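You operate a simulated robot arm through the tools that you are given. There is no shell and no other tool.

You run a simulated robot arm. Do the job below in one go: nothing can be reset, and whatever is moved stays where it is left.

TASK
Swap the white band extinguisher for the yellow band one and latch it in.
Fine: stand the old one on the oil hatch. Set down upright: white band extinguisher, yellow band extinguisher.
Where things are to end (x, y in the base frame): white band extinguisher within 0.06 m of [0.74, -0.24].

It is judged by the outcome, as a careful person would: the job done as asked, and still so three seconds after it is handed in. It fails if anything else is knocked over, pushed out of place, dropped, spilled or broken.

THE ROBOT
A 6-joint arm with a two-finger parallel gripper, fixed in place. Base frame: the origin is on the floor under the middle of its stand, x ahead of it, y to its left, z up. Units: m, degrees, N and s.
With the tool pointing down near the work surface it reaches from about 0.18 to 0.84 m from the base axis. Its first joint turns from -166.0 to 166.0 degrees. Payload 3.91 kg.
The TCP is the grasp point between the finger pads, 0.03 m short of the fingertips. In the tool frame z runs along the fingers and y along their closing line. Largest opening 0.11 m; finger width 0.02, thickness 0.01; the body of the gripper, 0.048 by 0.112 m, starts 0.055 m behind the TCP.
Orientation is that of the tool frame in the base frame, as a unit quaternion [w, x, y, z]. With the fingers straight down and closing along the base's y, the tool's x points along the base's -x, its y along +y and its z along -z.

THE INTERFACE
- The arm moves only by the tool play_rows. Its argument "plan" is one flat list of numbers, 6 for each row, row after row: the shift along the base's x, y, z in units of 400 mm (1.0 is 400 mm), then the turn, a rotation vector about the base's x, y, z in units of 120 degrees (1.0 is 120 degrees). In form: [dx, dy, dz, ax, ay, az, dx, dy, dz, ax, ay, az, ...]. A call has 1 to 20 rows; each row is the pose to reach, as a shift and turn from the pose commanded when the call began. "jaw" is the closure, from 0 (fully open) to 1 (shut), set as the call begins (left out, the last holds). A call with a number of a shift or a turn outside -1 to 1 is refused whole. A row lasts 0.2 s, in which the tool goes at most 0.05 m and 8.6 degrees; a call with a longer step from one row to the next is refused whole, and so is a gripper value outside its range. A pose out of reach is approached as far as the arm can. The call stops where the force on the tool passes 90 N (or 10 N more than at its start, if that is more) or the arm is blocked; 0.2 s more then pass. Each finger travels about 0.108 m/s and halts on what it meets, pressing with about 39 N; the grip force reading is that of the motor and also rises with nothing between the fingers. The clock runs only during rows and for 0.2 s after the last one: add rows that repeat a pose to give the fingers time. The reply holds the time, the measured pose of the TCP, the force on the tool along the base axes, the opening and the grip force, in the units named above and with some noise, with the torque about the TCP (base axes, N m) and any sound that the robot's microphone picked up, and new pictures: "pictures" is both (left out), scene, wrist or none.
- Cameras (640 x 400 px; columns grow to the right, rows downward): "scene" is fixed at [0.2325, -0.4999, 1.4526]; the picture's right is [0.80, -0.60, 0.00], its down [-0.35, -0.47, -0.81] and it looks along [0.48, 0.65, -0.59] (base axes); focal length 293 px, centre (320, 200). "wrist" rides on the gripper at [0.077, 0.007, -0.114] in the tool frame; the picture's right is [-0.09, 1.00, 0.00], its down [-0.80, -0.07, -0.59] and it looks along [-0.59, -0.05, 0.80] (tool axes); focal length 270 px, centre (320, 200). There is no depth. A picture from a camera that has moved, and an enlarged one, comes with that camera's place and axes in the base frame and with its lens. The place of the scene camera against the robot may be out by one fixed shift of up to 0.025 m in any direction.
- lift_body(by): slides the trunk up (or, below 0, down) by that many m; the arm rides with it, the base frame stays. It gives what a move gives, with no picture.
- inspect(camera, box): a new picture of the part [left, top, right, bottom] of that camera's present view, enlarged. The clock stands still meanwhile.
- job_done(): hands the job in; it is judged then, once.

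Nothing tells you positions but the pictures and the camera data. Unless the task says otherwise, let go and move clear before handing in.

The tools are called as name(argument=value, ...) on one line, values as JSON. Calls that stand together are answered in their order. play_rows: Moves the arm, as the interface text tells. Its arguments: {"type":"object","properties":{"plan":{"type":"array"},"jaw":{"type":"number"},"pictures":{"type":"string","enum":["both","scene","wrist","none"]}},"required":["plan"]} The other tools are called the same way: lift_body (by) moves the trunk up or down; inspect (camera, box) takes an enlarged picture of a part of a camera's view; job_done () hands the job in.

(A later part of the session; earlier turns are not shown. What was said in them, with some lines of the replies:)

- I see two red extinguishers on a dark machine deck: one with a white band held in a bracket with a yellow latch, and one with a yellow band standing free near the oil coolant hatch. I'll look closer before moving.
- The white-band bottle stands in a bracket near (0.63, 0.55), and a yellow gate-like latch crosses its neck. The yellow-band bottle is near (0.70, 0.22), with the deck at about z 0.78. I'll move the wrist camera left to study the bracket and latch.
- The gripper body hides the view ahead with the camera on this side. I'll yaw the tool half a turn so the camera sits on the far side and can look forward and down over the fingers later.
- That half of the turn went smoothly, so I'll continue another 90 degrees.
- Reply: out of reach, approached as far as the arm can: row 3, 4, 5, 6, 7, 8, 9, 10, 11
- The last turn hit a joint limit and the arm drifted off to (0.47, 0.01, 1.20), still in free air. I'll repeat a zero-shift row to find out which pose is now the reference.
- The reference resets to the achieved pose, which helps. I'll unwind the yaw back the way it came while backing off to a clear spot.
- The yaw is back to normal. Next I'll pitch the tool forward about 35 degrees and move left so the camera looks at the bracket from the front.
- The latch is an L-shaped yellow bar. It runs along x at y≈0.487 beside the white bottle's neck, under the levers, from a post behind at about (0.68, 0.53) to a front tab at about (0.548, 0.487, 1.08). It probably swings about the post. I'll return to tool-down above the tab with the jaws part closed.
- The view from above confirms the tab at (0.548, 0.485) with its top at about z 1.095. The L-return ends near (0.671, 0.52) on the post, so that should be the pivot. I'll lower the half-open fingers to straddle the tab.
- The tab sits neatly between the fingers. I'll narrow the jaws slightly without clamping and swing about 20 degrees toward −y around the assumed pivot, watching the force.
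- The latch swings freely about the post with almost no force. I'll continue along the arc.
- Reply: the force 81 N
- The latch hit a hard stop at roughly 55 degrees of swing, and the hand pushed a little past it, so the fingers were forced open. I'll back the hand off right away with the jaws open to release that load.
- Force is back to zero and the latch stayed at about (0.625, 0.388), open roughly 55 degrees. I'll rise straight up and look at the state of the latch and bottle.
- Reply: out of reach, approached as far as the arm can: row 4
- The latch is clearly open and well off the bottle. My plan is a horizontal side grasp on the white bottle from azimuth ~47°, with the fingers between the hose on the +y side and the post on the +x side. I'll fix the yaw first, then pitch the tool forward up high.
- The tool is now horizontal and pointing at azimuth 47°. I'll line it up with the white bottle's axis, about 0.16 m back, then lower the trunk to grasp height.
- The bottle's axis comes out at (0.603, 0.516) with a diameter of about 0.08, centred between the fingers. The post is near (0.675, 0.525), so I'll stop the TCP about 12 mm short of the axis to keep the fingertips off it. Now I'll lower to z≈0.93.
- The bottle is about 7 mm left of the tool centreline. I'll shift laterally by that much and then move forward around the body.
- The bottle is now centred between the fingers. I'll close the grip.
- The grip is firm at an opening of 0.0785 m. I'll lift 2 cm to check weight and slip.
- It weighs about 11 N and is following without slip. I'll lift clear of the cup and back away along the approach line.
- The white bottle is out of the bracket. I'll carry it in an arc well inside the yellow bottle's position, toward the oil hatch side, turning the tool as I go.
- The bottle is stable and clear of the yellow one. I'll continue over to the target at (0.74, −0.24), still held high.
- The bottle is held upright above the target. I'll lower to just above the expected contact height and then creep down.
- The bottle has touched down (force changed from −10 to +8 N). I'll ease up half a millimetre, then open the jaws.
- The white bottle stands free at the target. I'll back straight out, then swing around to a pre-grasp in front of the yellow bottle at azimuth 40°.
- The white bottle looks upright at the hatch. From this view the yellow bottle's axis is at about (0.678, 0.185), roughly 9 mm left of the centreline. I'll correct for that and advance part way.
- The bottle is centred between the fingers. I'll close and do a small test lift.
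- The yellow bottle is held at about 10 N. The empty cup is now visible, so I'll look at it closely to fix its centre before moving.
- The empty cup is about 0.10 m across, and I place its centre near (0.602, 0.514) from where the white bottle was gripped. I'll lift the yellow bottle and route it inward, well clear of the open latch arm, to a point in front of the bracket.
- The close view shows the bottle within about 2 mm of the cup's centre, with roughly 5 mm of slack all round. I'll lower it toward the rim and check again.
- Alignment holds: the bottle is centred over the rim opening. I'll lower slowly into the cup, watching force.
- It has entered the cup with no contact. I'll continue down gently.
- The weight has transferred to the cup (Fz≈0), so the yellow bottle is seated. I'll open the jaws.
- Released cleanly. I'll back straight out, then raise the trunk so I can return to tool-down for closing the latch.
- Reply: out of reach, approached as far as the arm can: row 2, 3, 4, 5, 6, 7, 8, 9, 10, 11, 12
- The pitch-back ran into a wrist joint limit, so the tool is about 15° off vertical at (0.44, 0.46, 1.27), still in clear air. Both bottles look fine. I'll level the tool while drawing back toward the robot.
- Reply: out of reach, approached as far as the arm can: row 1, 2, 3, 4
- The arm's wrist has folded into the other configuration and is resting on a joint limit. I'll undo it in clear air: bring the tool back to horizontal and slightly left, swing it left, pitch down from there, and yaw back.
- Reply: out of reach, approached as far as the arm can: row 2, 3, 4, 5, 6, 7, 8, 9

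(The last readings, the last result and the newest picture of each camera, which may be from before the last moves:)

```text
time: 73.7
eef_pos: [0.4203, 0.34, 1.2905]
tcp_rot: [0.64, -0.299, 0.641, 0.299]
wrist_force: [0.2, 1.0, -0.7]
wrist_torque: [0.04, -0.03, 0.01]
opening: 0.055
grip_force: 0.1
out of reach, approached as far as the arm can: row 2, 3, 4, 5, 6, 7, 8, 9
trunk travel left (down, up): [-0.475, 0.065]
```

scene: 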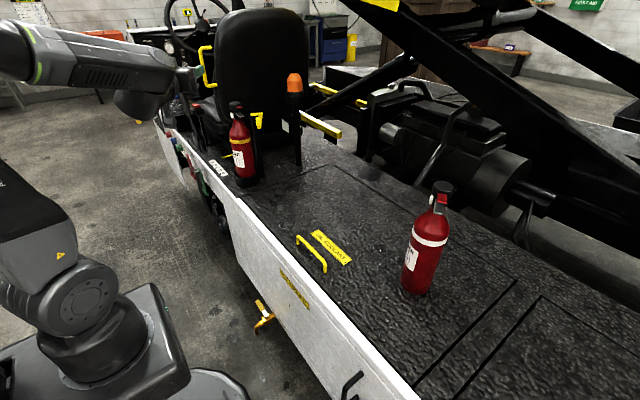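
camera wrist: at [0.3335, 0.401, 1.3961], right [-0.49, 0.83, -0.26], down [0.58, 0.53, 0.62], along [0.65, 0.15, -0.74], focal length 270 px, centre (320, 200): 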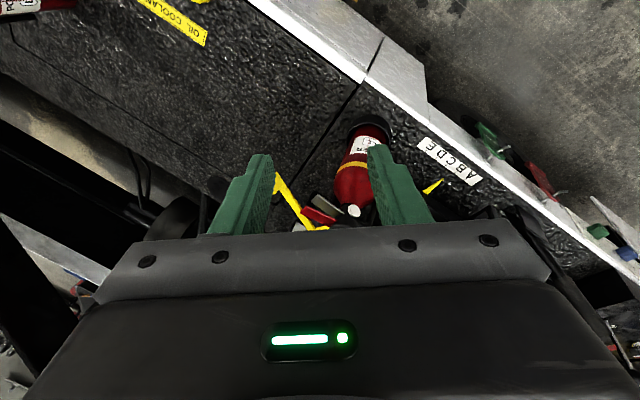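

Horizontal again. Now I'll swing the tool left to azimuth ~85°.

play_rows(plan=[0, 0, 0, 0, 0, 0.0583, 0, 0, 0, 0, 0, 0.1167, 0, 0, 0, 0, 0, 0.175, 0, 0, 0, 0, 0, 0.2333, 0, 0, 0, 0, 0, 0.2917, 0, 0, 0, 0, 0, 0.2917], pictures="scene")

```text
time: 75.1
eef_pos: [0.4206, 0.3402, 1.29]
tcp_rot: [0.522, -0.478, 0.521, 0.478]
wrist_force: [-0.1, 0.3, -0.7]
wrist_torque: [-0.03, 0.01, 0.0]
opening: 0.0548
grip_force: 0.2
trunk travel left (down, up): [-0.475, 0.065]
```

scene: 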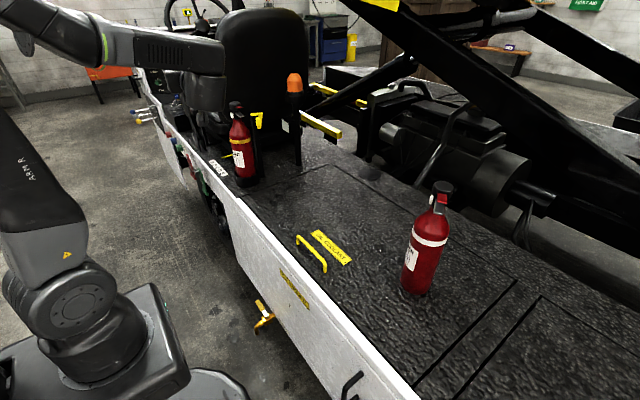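

play_rows(plan=[0, 0, 0, -0.0679, 0.0059, 0, 0, 0, 0, -0.1358, 0.0119, 0, 0, 0, 0, -0.2037, 0.0178, 0, 0, 0, 0, -0.2717, 0.0237, 0, 0, 0, 0, -0.3396, 0.0297, 0, 0, 0, 0, -0.4075, 0.0356, 0, 0, 0, 0, -0.4754, 0.0415, 0, 0, 0, 0, -0.5433, 0.0475, 0, 0, 0, 0, -0.6112, 0.0534, 0, 0, 0, 0, -0.6792, 0.0593, 0, 0, 0, 0, -0.747, 0.0653, 0, 0, 0, 0, -0.747, 0.0653, 0], pictures="both")

```text
time: 77.7
eef_pos: [0.4189, 0.3379, 1.2899]
tcp_rot: [-0.001, -0.675, 0.737, 0.001]
wrist_force: [0.1, 0.2, -0.4]
wrist_torque: [-0.02, -0.01, 0.01]
opening: 0.0552
grip_force: 0.1
trunk travel left (down, up): [-0.475, 0.065]
camera wrist: at [0.4064, 0.2621, 1.4053], right [-0.98, 0.17, 0.0], down [0.14, 0.79, 0.59], along [0.1, 0.59, -0.8], focal length 270 px, centre (320, 200)
```

scene: 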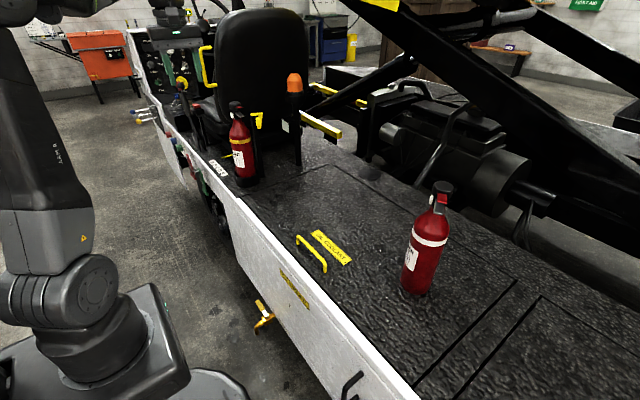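
wrist: 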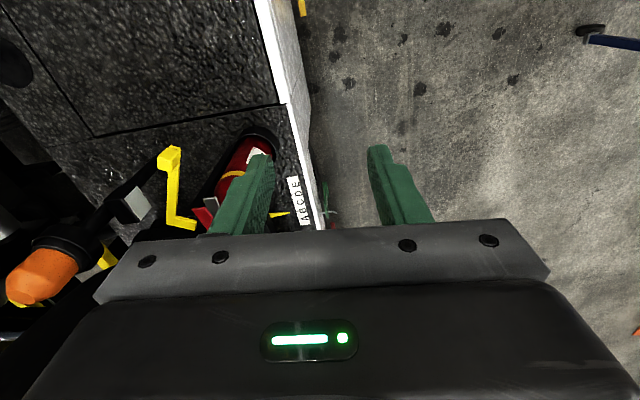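

The wrist is back to normal with the tool pointing straight down. I'll locate the open latch tab precisely from here.

inspect(camera="wrist", box=[110, 110, 310, 240])

inspect(camera="scene", box=[210, 85, 285, 195])

```text
3.08 times, centred on (210, 175) of wrist
camera zoom: at [0.4064, 0.2621, 1.4053], right [-0.98, 0.17, 0.0], down [0.14, 0.79, 0.59], along [0.1, 0.59, -0.8], focal length 832 px, centre (658, 277)
```

zoom: 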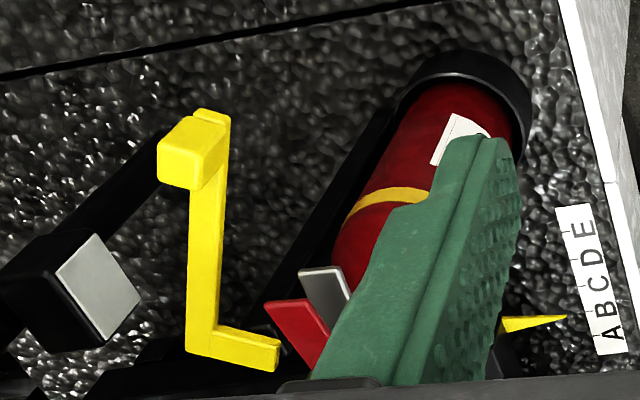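

```text
3.64 times, centred on (248, 140) of scene
camera zoom: at [0.2325, -0.4999, 1.4526], right [0.8, -0.6, 0.0], down [-0.35, -0.47, -0.81], along [0.48, 0.65, -0.59], focal length 1064 px, centre (584, 418)
```

zoom: 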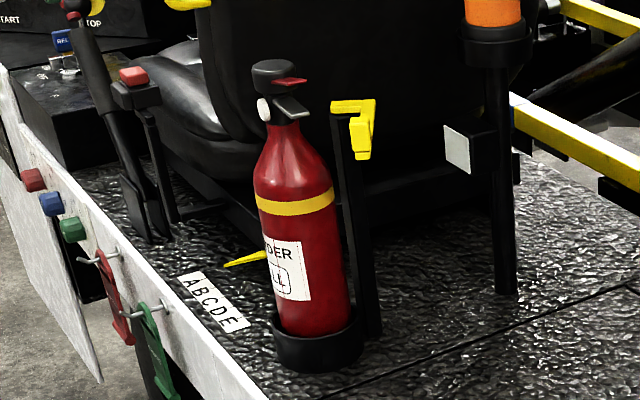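

The bottle sits upright in the cup. The latch tab is at about (0.630, 0.396), with the pivot near (0.667, 0.523). I'll move above the tab with the jaws half open and the yaw matched to the bar.

play_rows(plan=[0.1, 0, -0.05, 0, 0, -0.056, 0.2, 0, -0.1125, 0, 0, -0.112, 0.3, 0, -0.175, 0, 0, -0.168, 0.375, 0.05, -0.25, 0, 0, -0.225, 0.4625, 0.1, -0.3125, 0, 0, -0.225, 0.525, 0.145, -0.35, 0, 0, -0.225, 0.525, 0.145, -0.35, 0, 0, -0.225], pictures="both")

```text
time: 79.3
eef_pos: [0.6295, 0.3999, 1.152]
tcp_rot: [0.001, -0.485, 0.875, 0.001]
wrist_force: [-0.4, 0.1, -1.7]
wrist_torque: [-0.03, 0.0, -0.01]
opening: 0.0551
grip_force: 0.1
trunk travel left (down, up): [-0.475, 0.065]
camera wrist: at [0.5839, 0.3365, 1.2673], right [-0.8, 0.6, 0.0], down [0.48, 0.64, 0.6], along [0.36, 0.48, -0.8], focal length 270 px, centre (320, 200)
```

scene: 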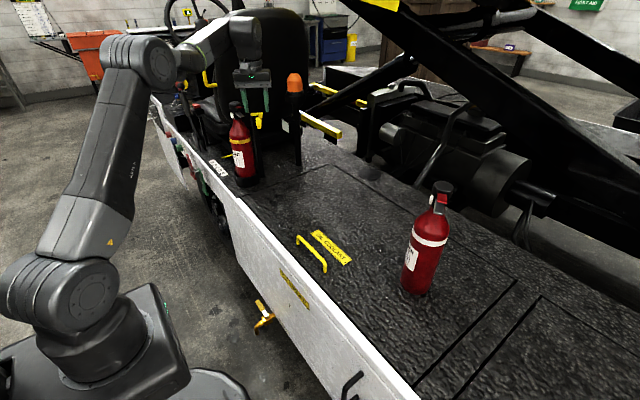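
wrist: 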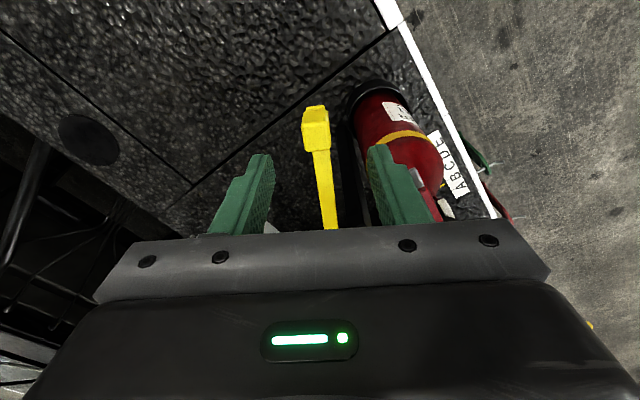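

play_rows(plan=[0, -0.002, -0.05, 0, 0, 0, 0, -0.004, -0.1, 0, 0, 0, 0, -0.004, -0.16, 0, 0, 0, 0, -0.004, -0.16, 0, 0, 0], pictures="both")

```text
time: 80.3
eef_pos: [0.629, 0.397, 1.0875]
tcp_rot: [0.0, -0.484, 0.875, 0.001]
wrist_force: [0.8, -0.3, 0.5]
wrist_torque: [-0.02, 0.03, -0.01]
opening: 0.0551
grip_force: 0.1
trunk travel left (down, up): [-0.475, 0.065]
camera wrist: at [0.583, 0.3342, 1.2024], right [-0.8, 0.6, 0.0], down [0.48, 0.64, 0.6], along [0.36, 0.48, -0.8], focal length 270 px, centre (320, 200)
```

scene: 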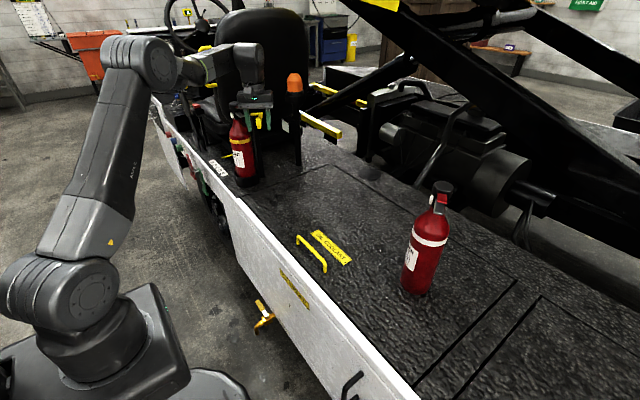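
wrist: 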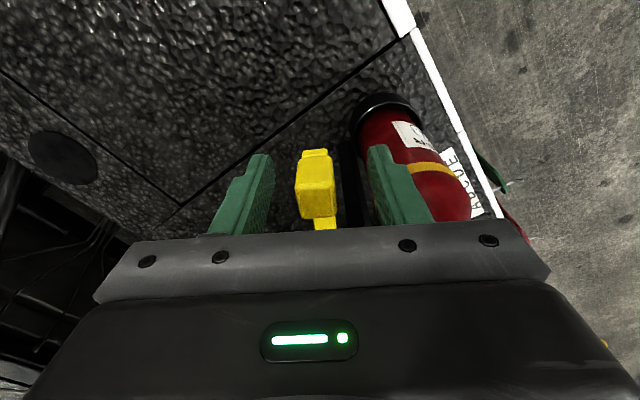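

The fingers straddle the tab again. I'll narrow the jaws and swing the latch back toward closed, stopping a few degrees short.

play_rows(plan=[0, 0, 0, 0, 0, 0, 0, 0, 0, 0, 0, 0, -0.034, 0.017, 0, 0, 0, -0.0583, -0.067, 0.035, 0, 0, 0, -0.1167, -0.098, 0.056, 0, 0, 0, -0.175, -0.126, 0.081, 0, 0, 0, -0.2333, -0.151, 0.1095, 0, 0, 0, -0.2917], jaw=0.66, pictures="both")

```text
time: 81.9
eef_pos: [0.5696, 0.4399, 1.0878]
tcp_rot: [0.001, -0.198, 0.98, 0.0]
wrist_force: [0.3, -0.1, -0.1]
wrist_torque: [-0.01, 0.0, 0.0]
opening: 0.0372
grip_force: 0.0
trunk travel left (down, up): [-0.475, 0.065]
camera wrist: at [0.496, 0.4156, 1.2018], right [-0.31, 0.95, 0.0], down [0.76, 0.25, 0.6], along [0.57, 0.18, -0.8], focal length 270 px, centre (320, 200)
```

scene: 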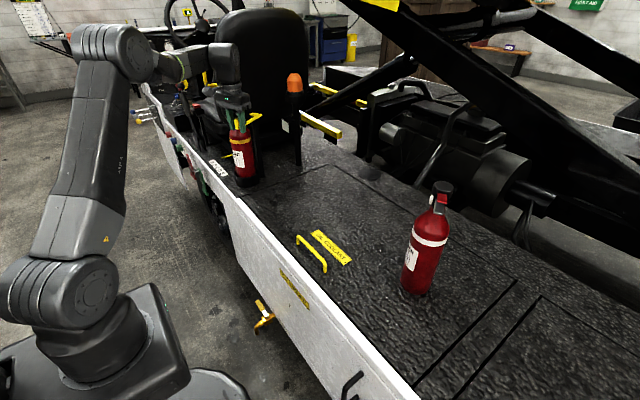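
wrist: 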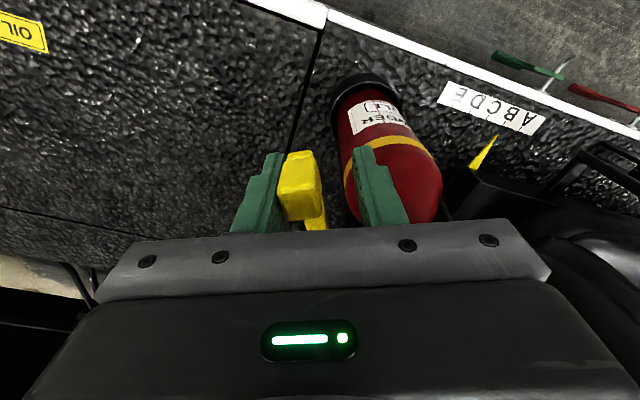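

play_rows(plan=[-0.0235, 0.033, 0, 0, 0, -0.05, -0.0405, 0.067, 0, 0, 0, -0.1, -0.052, 0.097, 0, 0, 0, -0.145, -0.052, 0.097, 0, 0, 0, -0.145], pictures="both")

inspect(camera="wrist", box=[220, 100, 440, 240])

```text
time: 82.9
eef_pos: [0.5487, 0.479, 1.0859]
tcp_rot: [0.002, -0.049, 0.999, 0.002]
wrist_force: [-0.7, 0.4, -0.5]
wrist_torque: [0.01, 0.0, -0.03]
opening: 0.0375
grip_force: 0.0
trunk travel left (down, up): [-0.475, 0.065]
camera wrist: at [0.4713, 0.4779, 1.2007], right [-0.01, 1.0, 0.0], down [0.8, 0.01, 0.6], along [0.6, 0.01, -0.8], focal length 270 px, centre (320, 200)
```

scene: 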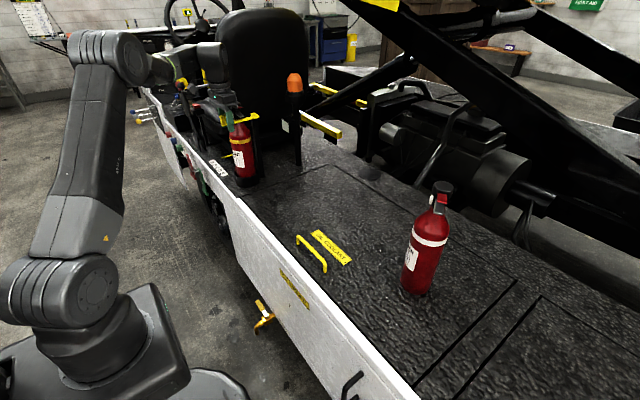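
wrist: 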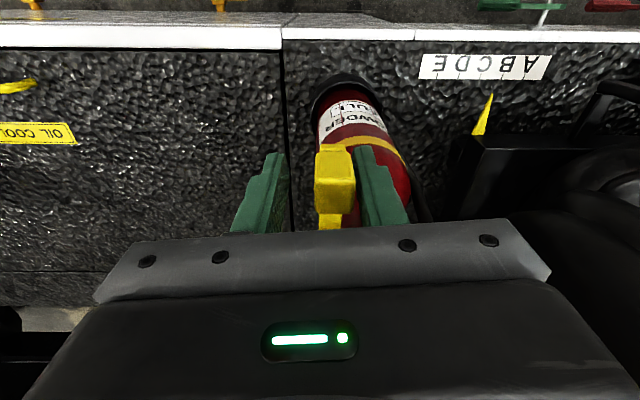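

```text
2.86 times, centred on (330, 170) of wrist
camera zoom: at [0.4713, 0.4779, 1.2007], right [-0.01, 1.0, 0.0], down [0.8, 0.01, 0.6], along [0.6, 0.01, -0.8], focal length 772 px, centre (291, 286)
```

zoom: 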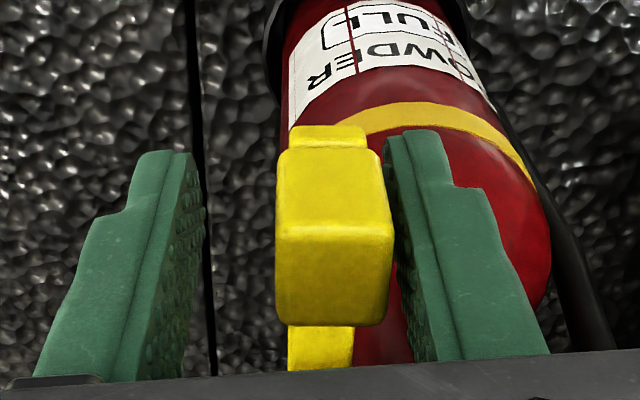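

The tab has coasted to about (0.547, 0.487), essentially its original closed position. I'll nudge gently further with the trailing finger to seat it against its stop, watching the force.

play_rows(plan=[-0.002, 0.01, 0, 0, 0, -0.023, -0.003, 0.02, 0, 0, 0, -0.047, -0.004, 0.03, 0, 0, 0, -0.047, -0.004, 0.04, 0, 0, 0, -0.047, -0.004, 0.04, 0, 0, 0, -0.047], pictures="both")

inspect(camera="wrist", box=[220, 100, 440, 240])

```text
time: 84.1
eef_pos: [0.5467, 0.4945, 1.0871]
tcp_rot: [0.0, 0.0, 1.0, 0.001]
wrist_force: [0.2, -0.2, -0.7]
wrist_torque: [0.01, -0.02, 0.03]
opening: 0.0374
grip_force: 0.0
trunk travel left (down, up): [-0.475, 0.065]
camera wrist: at [0.4699, 0.5015, 1.2012], right [0.09, 1.0, 0.0], down [0.8, -0.07, 0.6], along [0.59, -0.05, -0.8], focal length 270 px, centre (320, 200)
```

scene: 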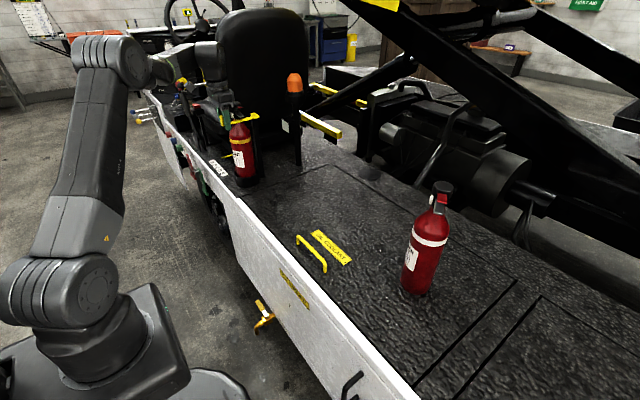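
wrist: 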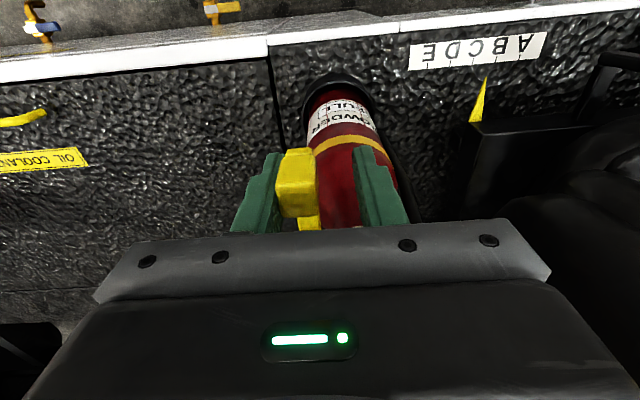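

```text
2.86 times, centred on (330, 170) of wrist
camera zoom: at [0.4699, 0.5015, 1.2012], right [0.09, 1.0, 0.0], down [0.8, -0.07, 0.6], along [0.59, -0.05, -0.8], focal length 772 px, centre (291, 286)
```

zoom: 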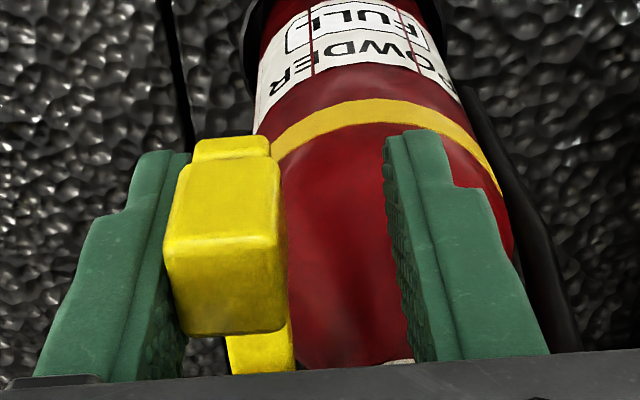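

The tab is back at y≈0.484, matching its original closed position, with the trailing finger just touching it. I'll press a few millimetres more to confirm it is against the stop.

play_rows(plan=[0, 0.005, 0, 0, 0, 0, 0, 0.01, 0, 0, 0, 0, 0, 0.01, 0, 0, 0, 0], pictures="none")

```text
time: 84.9
eef_pos: [0.5461, 0.4975, 1.0858]
tcp_rot: [0.001, 0.001, 1.0, 0.001]
wrist_force: [-1.0, -5.7, 0.0]
wrist_torque: [0.0, 0.05, -0.04]
opening: 0.0404
grip_force: 2.6
trunk travel left (down, up): [-0.475, 0.065]
```

play_rows(plan=[0, 0.005, 0, 0, 0, 0, 0, 0.0075, 0, 0, 0, 0, 0, 0.0075, 0, 0, 0, 0], pictures="wrist")

inspect(camera="wrist", box=[220, 100, 440, 240])

inspect(camera="scene", box=[205, 90, 285, 195])

```text
time: 85.7
eef_pos: [0.5473, 0.5001, 1.0866]
tcp_rot: [0.001, 0.0, 1.0, 0.001]
wrist_force: [-2.1, -12.8, 1.0]
wrist_torque: [-0.1, 0.19, -0.04]
opening: 0.0439
grip_force: 6.9
trunk travel left (down, up): [-0.475, 0.065]
camera wrist: at [0.47, 0.5055, 1.2013], right [0.09, 1.0, 0.0], down [0.8, -0.07, 0.6], along [0.59, -0.05, -0.8], focal length 270 px, centre (320, 200)
```

wrist: 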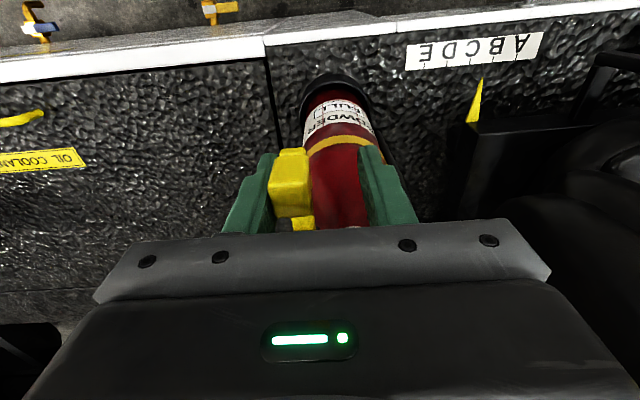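

```text
2.86 times, centred on (330, 170) of wrist
camera zoom: at [0.47, 0.5055, 1.2013], right [0.09, 1.0, 0.0], down [0.8, -0.07, 0.6], along [0.59, -0.05, -0.8], focal length 772 px, centre (291, 286)
```

zoom: 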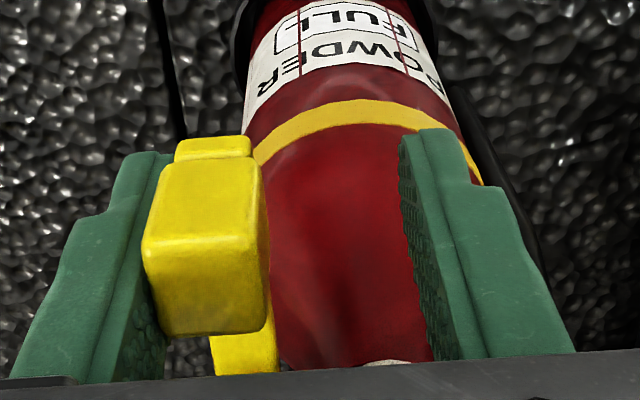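

```text
3.81 times, centred on (245, 142) of scene
camera zoom: at [0.2325, -0.4999, 1.4526], right [0.8, -0.6, 0.0], down [-0.35, -0.47, -0.81], along [0.48, 0.65, -0.59], focal length 1115 px, centre (606, 419)
```

zoom: 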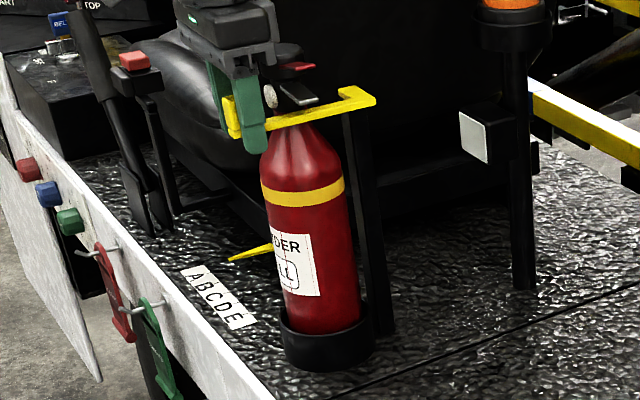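

The tab doesn't move under a 13 N push, so it is hard against its closed stop, exactly where it was originally. I'll ease off, open the jaws slightly to centre on the tab, and lift straight up.

play_rows(plan=[0, -0.015, 0, 0, 0, 0, 0, -0.032, 0, 0, 0, 0, 0, -0.032, 0, 0, 0, 0, 0, -0.032, 0, 0, 0, 0], jaw=0.5, pictures="none")

inspect(camera="wrist", box=[220, 100, 440, 240])

```text
time: 86.7
eef_pos: [0.5464, 0.4881, 1.0844]
tcp_rot: [0.001, 0.0, 1.0, 0.0]
wrist_force: [0.3, -0.5, -0.9]
wrist_torque: [-0.01, 0.01, -0.02]
opening: 0.0549
grip_force: 0.0
trunk travel left (down, up): [-0.475, 0.065]
```

```text
2.86 times, centred on (330, 170) of wrist
camera zoom: at [0.47, 0.4947, 1.2004], right [0.09, 1.0, 0.0], down [0.8, -0.07, 0.6], along [0.59, -0.05, -0.8], focal length 772 px, centre (291, 286)
```

zoom: 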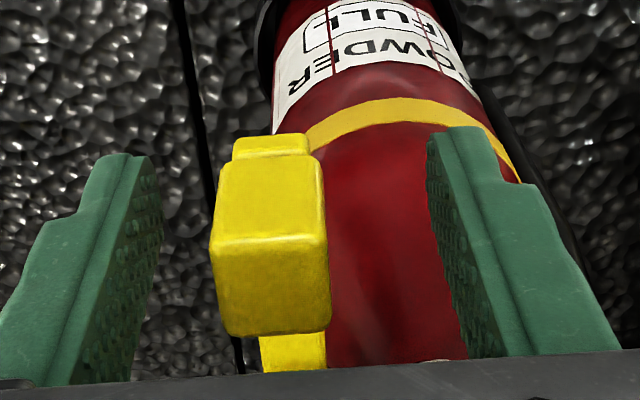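

play_rows(plan=[0, 0, 0.06, 0, 0, 0, 0, 0, 0.14, 0, 0, 0, 0, 0, 0.24, 0, 0, 0, 0, 0, 0.34, 0, 0, 0, -0.08, -0.05, 0.42, 0, 0, 0, -0.18, -0.1, 0.45, 0, 0, 0, -0.28, -0.15, 0.48, 0, 0, 0, -0.36, -0.2, 0.5, 0, 0, 0, -0.36, -0.2, 0.5, 0, 0, 0], pictures="both")

inspect(camera="scene", box=[205, 80, 285, 195])

inspect(camera="scene", box=[370, 160, 500, 310])

inspect(camera="wrist", box=[280, 60, 460, 240])

```text
time: 88.7
eef_pos: [0.4003, 0.4062, 1.2854]
tcp_rot: [0.001, 0.0, 1.0, 0.001]
wrist_force: [0.2, -0.4, 0.6]
wrist_torque: [-0.01, -0.02, 0.0]
opening: 0.0549
grip_force: 0.1
trunk travel left (down, up): [-0.475, 0.065]
camera wrist: at [0.3241, 0.4133, 1.4003], right [0.09, 1.0, 0.0], down [0.8, -0.07, 0.6], along [0.59, -0.05, -0.8], focal length 270 px, centre (320, 200)
```

scene: 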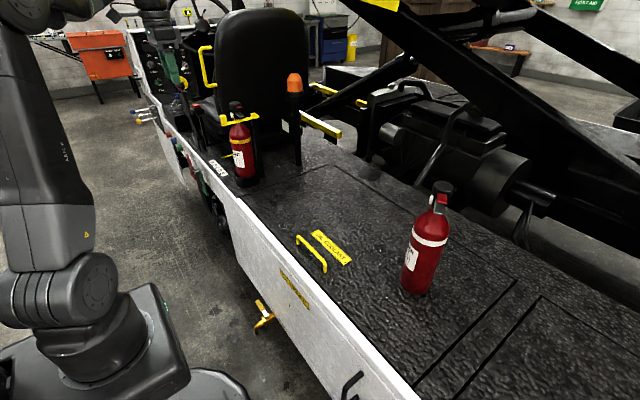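
wrist: 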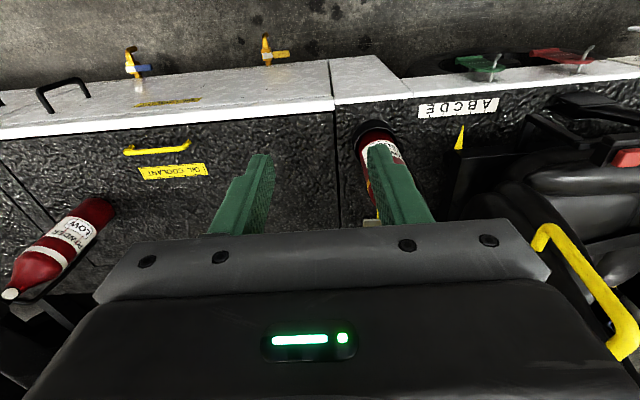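

```text
3.48 times, centred on (245, 138) of scene
camera zoom: at [0.2325, -0.4999, 1.4526], right [0.8, -0.6, 0.0], down [-0.35, -0.47, -0.81], along [0.48, 0.65, -0.59], focal length 1018 px, centre (581, 417)
```

zoom: 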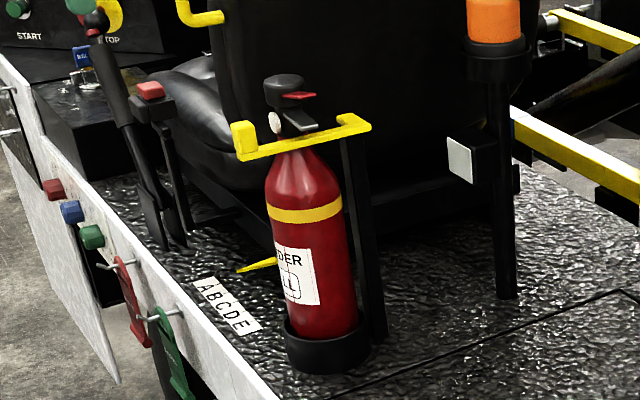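

```text
2.67 times, centred on (435, 235) of scene
camera zoom: at [0.2325, -0.4999, 1.4526], right [0.8, -0.6, 0.0], down [-0.35, -0.47, -0.81], along [0.48, 0.65, -0.59], focal length 780 px, centre (13, 107)
```

zoom: 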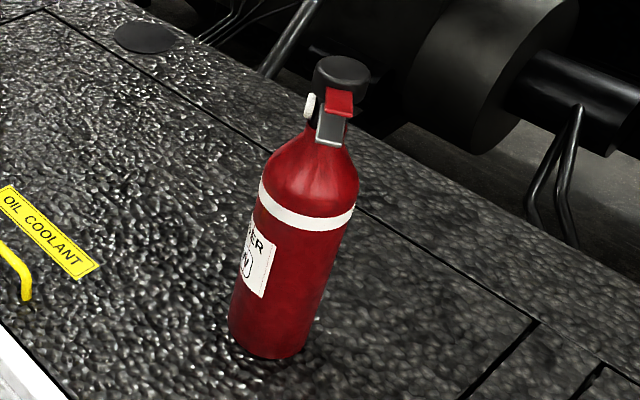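

```text
2.22 times, centred on (370, 150) of wrist
camera zoom: at [0.3241, 0.4133, 1.4003], right [0.09, 1.0, 0.0], down [0.8, -0.07, 0.6], along [0.59, -0.05, -0.8], focal length 601 px, centre (209, 311)
```

zoom: 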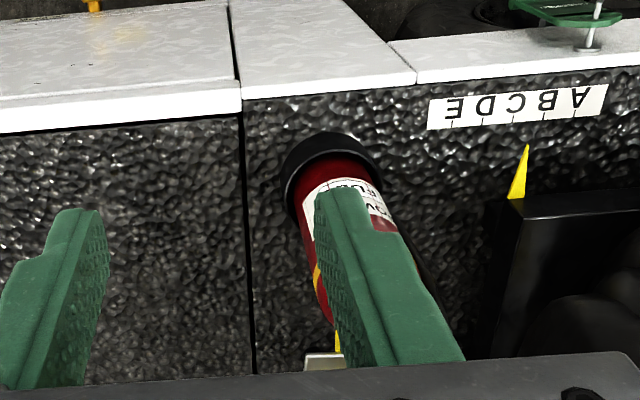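

The latch bar is exactly where it was at the start, the yellow bottle is seated, and the white bottle stands at about (0.738, −0.245). I'll wait two seconds to make sure nothing drifts before handing in.

play_rows(plan=[0, 0, 0, 0, 0, 0, 0, 0, 0, 0, 0, 0, 0, 0, 0, 0, 0, 0, 0, 0, 0, 0, 0, 0, 0, 0, 0, 0, 0, 0, 0, 0, 0, 0, 0, 0, 0, 0, 0, 0, 0, 0, 0, 0, 0, 0, 0, 0, 0, 0, 0, 0, 0, 0, 0, 0, 0, 0, 0, 0], pictures="scene")

inspect(camera="scene", box=[205, 80, 285, 195])

```text
time: 90.9
eef_pos: [0.4001, 0.4058, 1.2863]
tcp_rot: [0.001, -0.001, 1.0, 0.001]
wrist_force: [-0.2, -0.2, -0.7]
wrist_torque: [0.0, 0.03, -0.01]
opening: 0.055
grip_force: 0.1
trunk travel left (down, up): [-0.475, 0.065]
```

scene: 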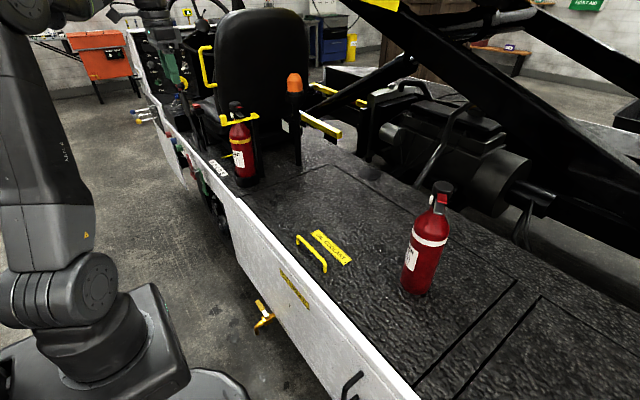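

```text
3.48 times, centred on (245, 138) of scene
camera zoom: at [0.2325, -0.4999, 1.4526], right [0.8, -0.6, 0.0], down [-0.35, -0.47, -0.81], along [0.48, 0.65, -0.59], focal length 1018 px, centre (581, 417)
```

zoom: 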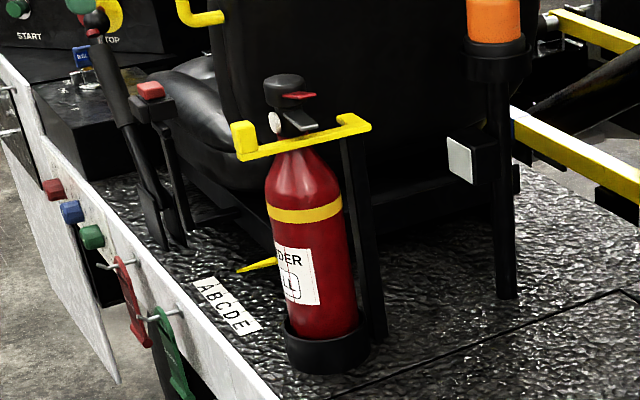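

Nothing has moved: the yellow-band extinguisher is upright in the bracket with the latch closed, the white-band one is upright on the oil hatch, and the gripper is clear. I'm handing the job in.

job_done()

```text
The job is handed in.
```

The swap is finished and handed in. The yellow band extinguisher is latched into the bracket, and the white band one is standing on the oil hatch.

- **Yellow band extinguisher:** it sits upright in the bracket cup. The latch bar is closed in its original position and did not move when I pushed it with about 13 N.
- **White band extinguisher:** it stands upright at about (0.74, -0.25), roughly 1 cm from the target.
- **Rest of the scene:** nothing else looked moved or knocked over, and nothing drifted in a two-second wait before I handed in.

While opening the latch I pushed slightly past its open stop, with about 76 N on the tool for a moment. I backed off straight away, and the latch swung and closed normally afterwards. The arm also reached joint limits three times, each time in clear air without touching anything.
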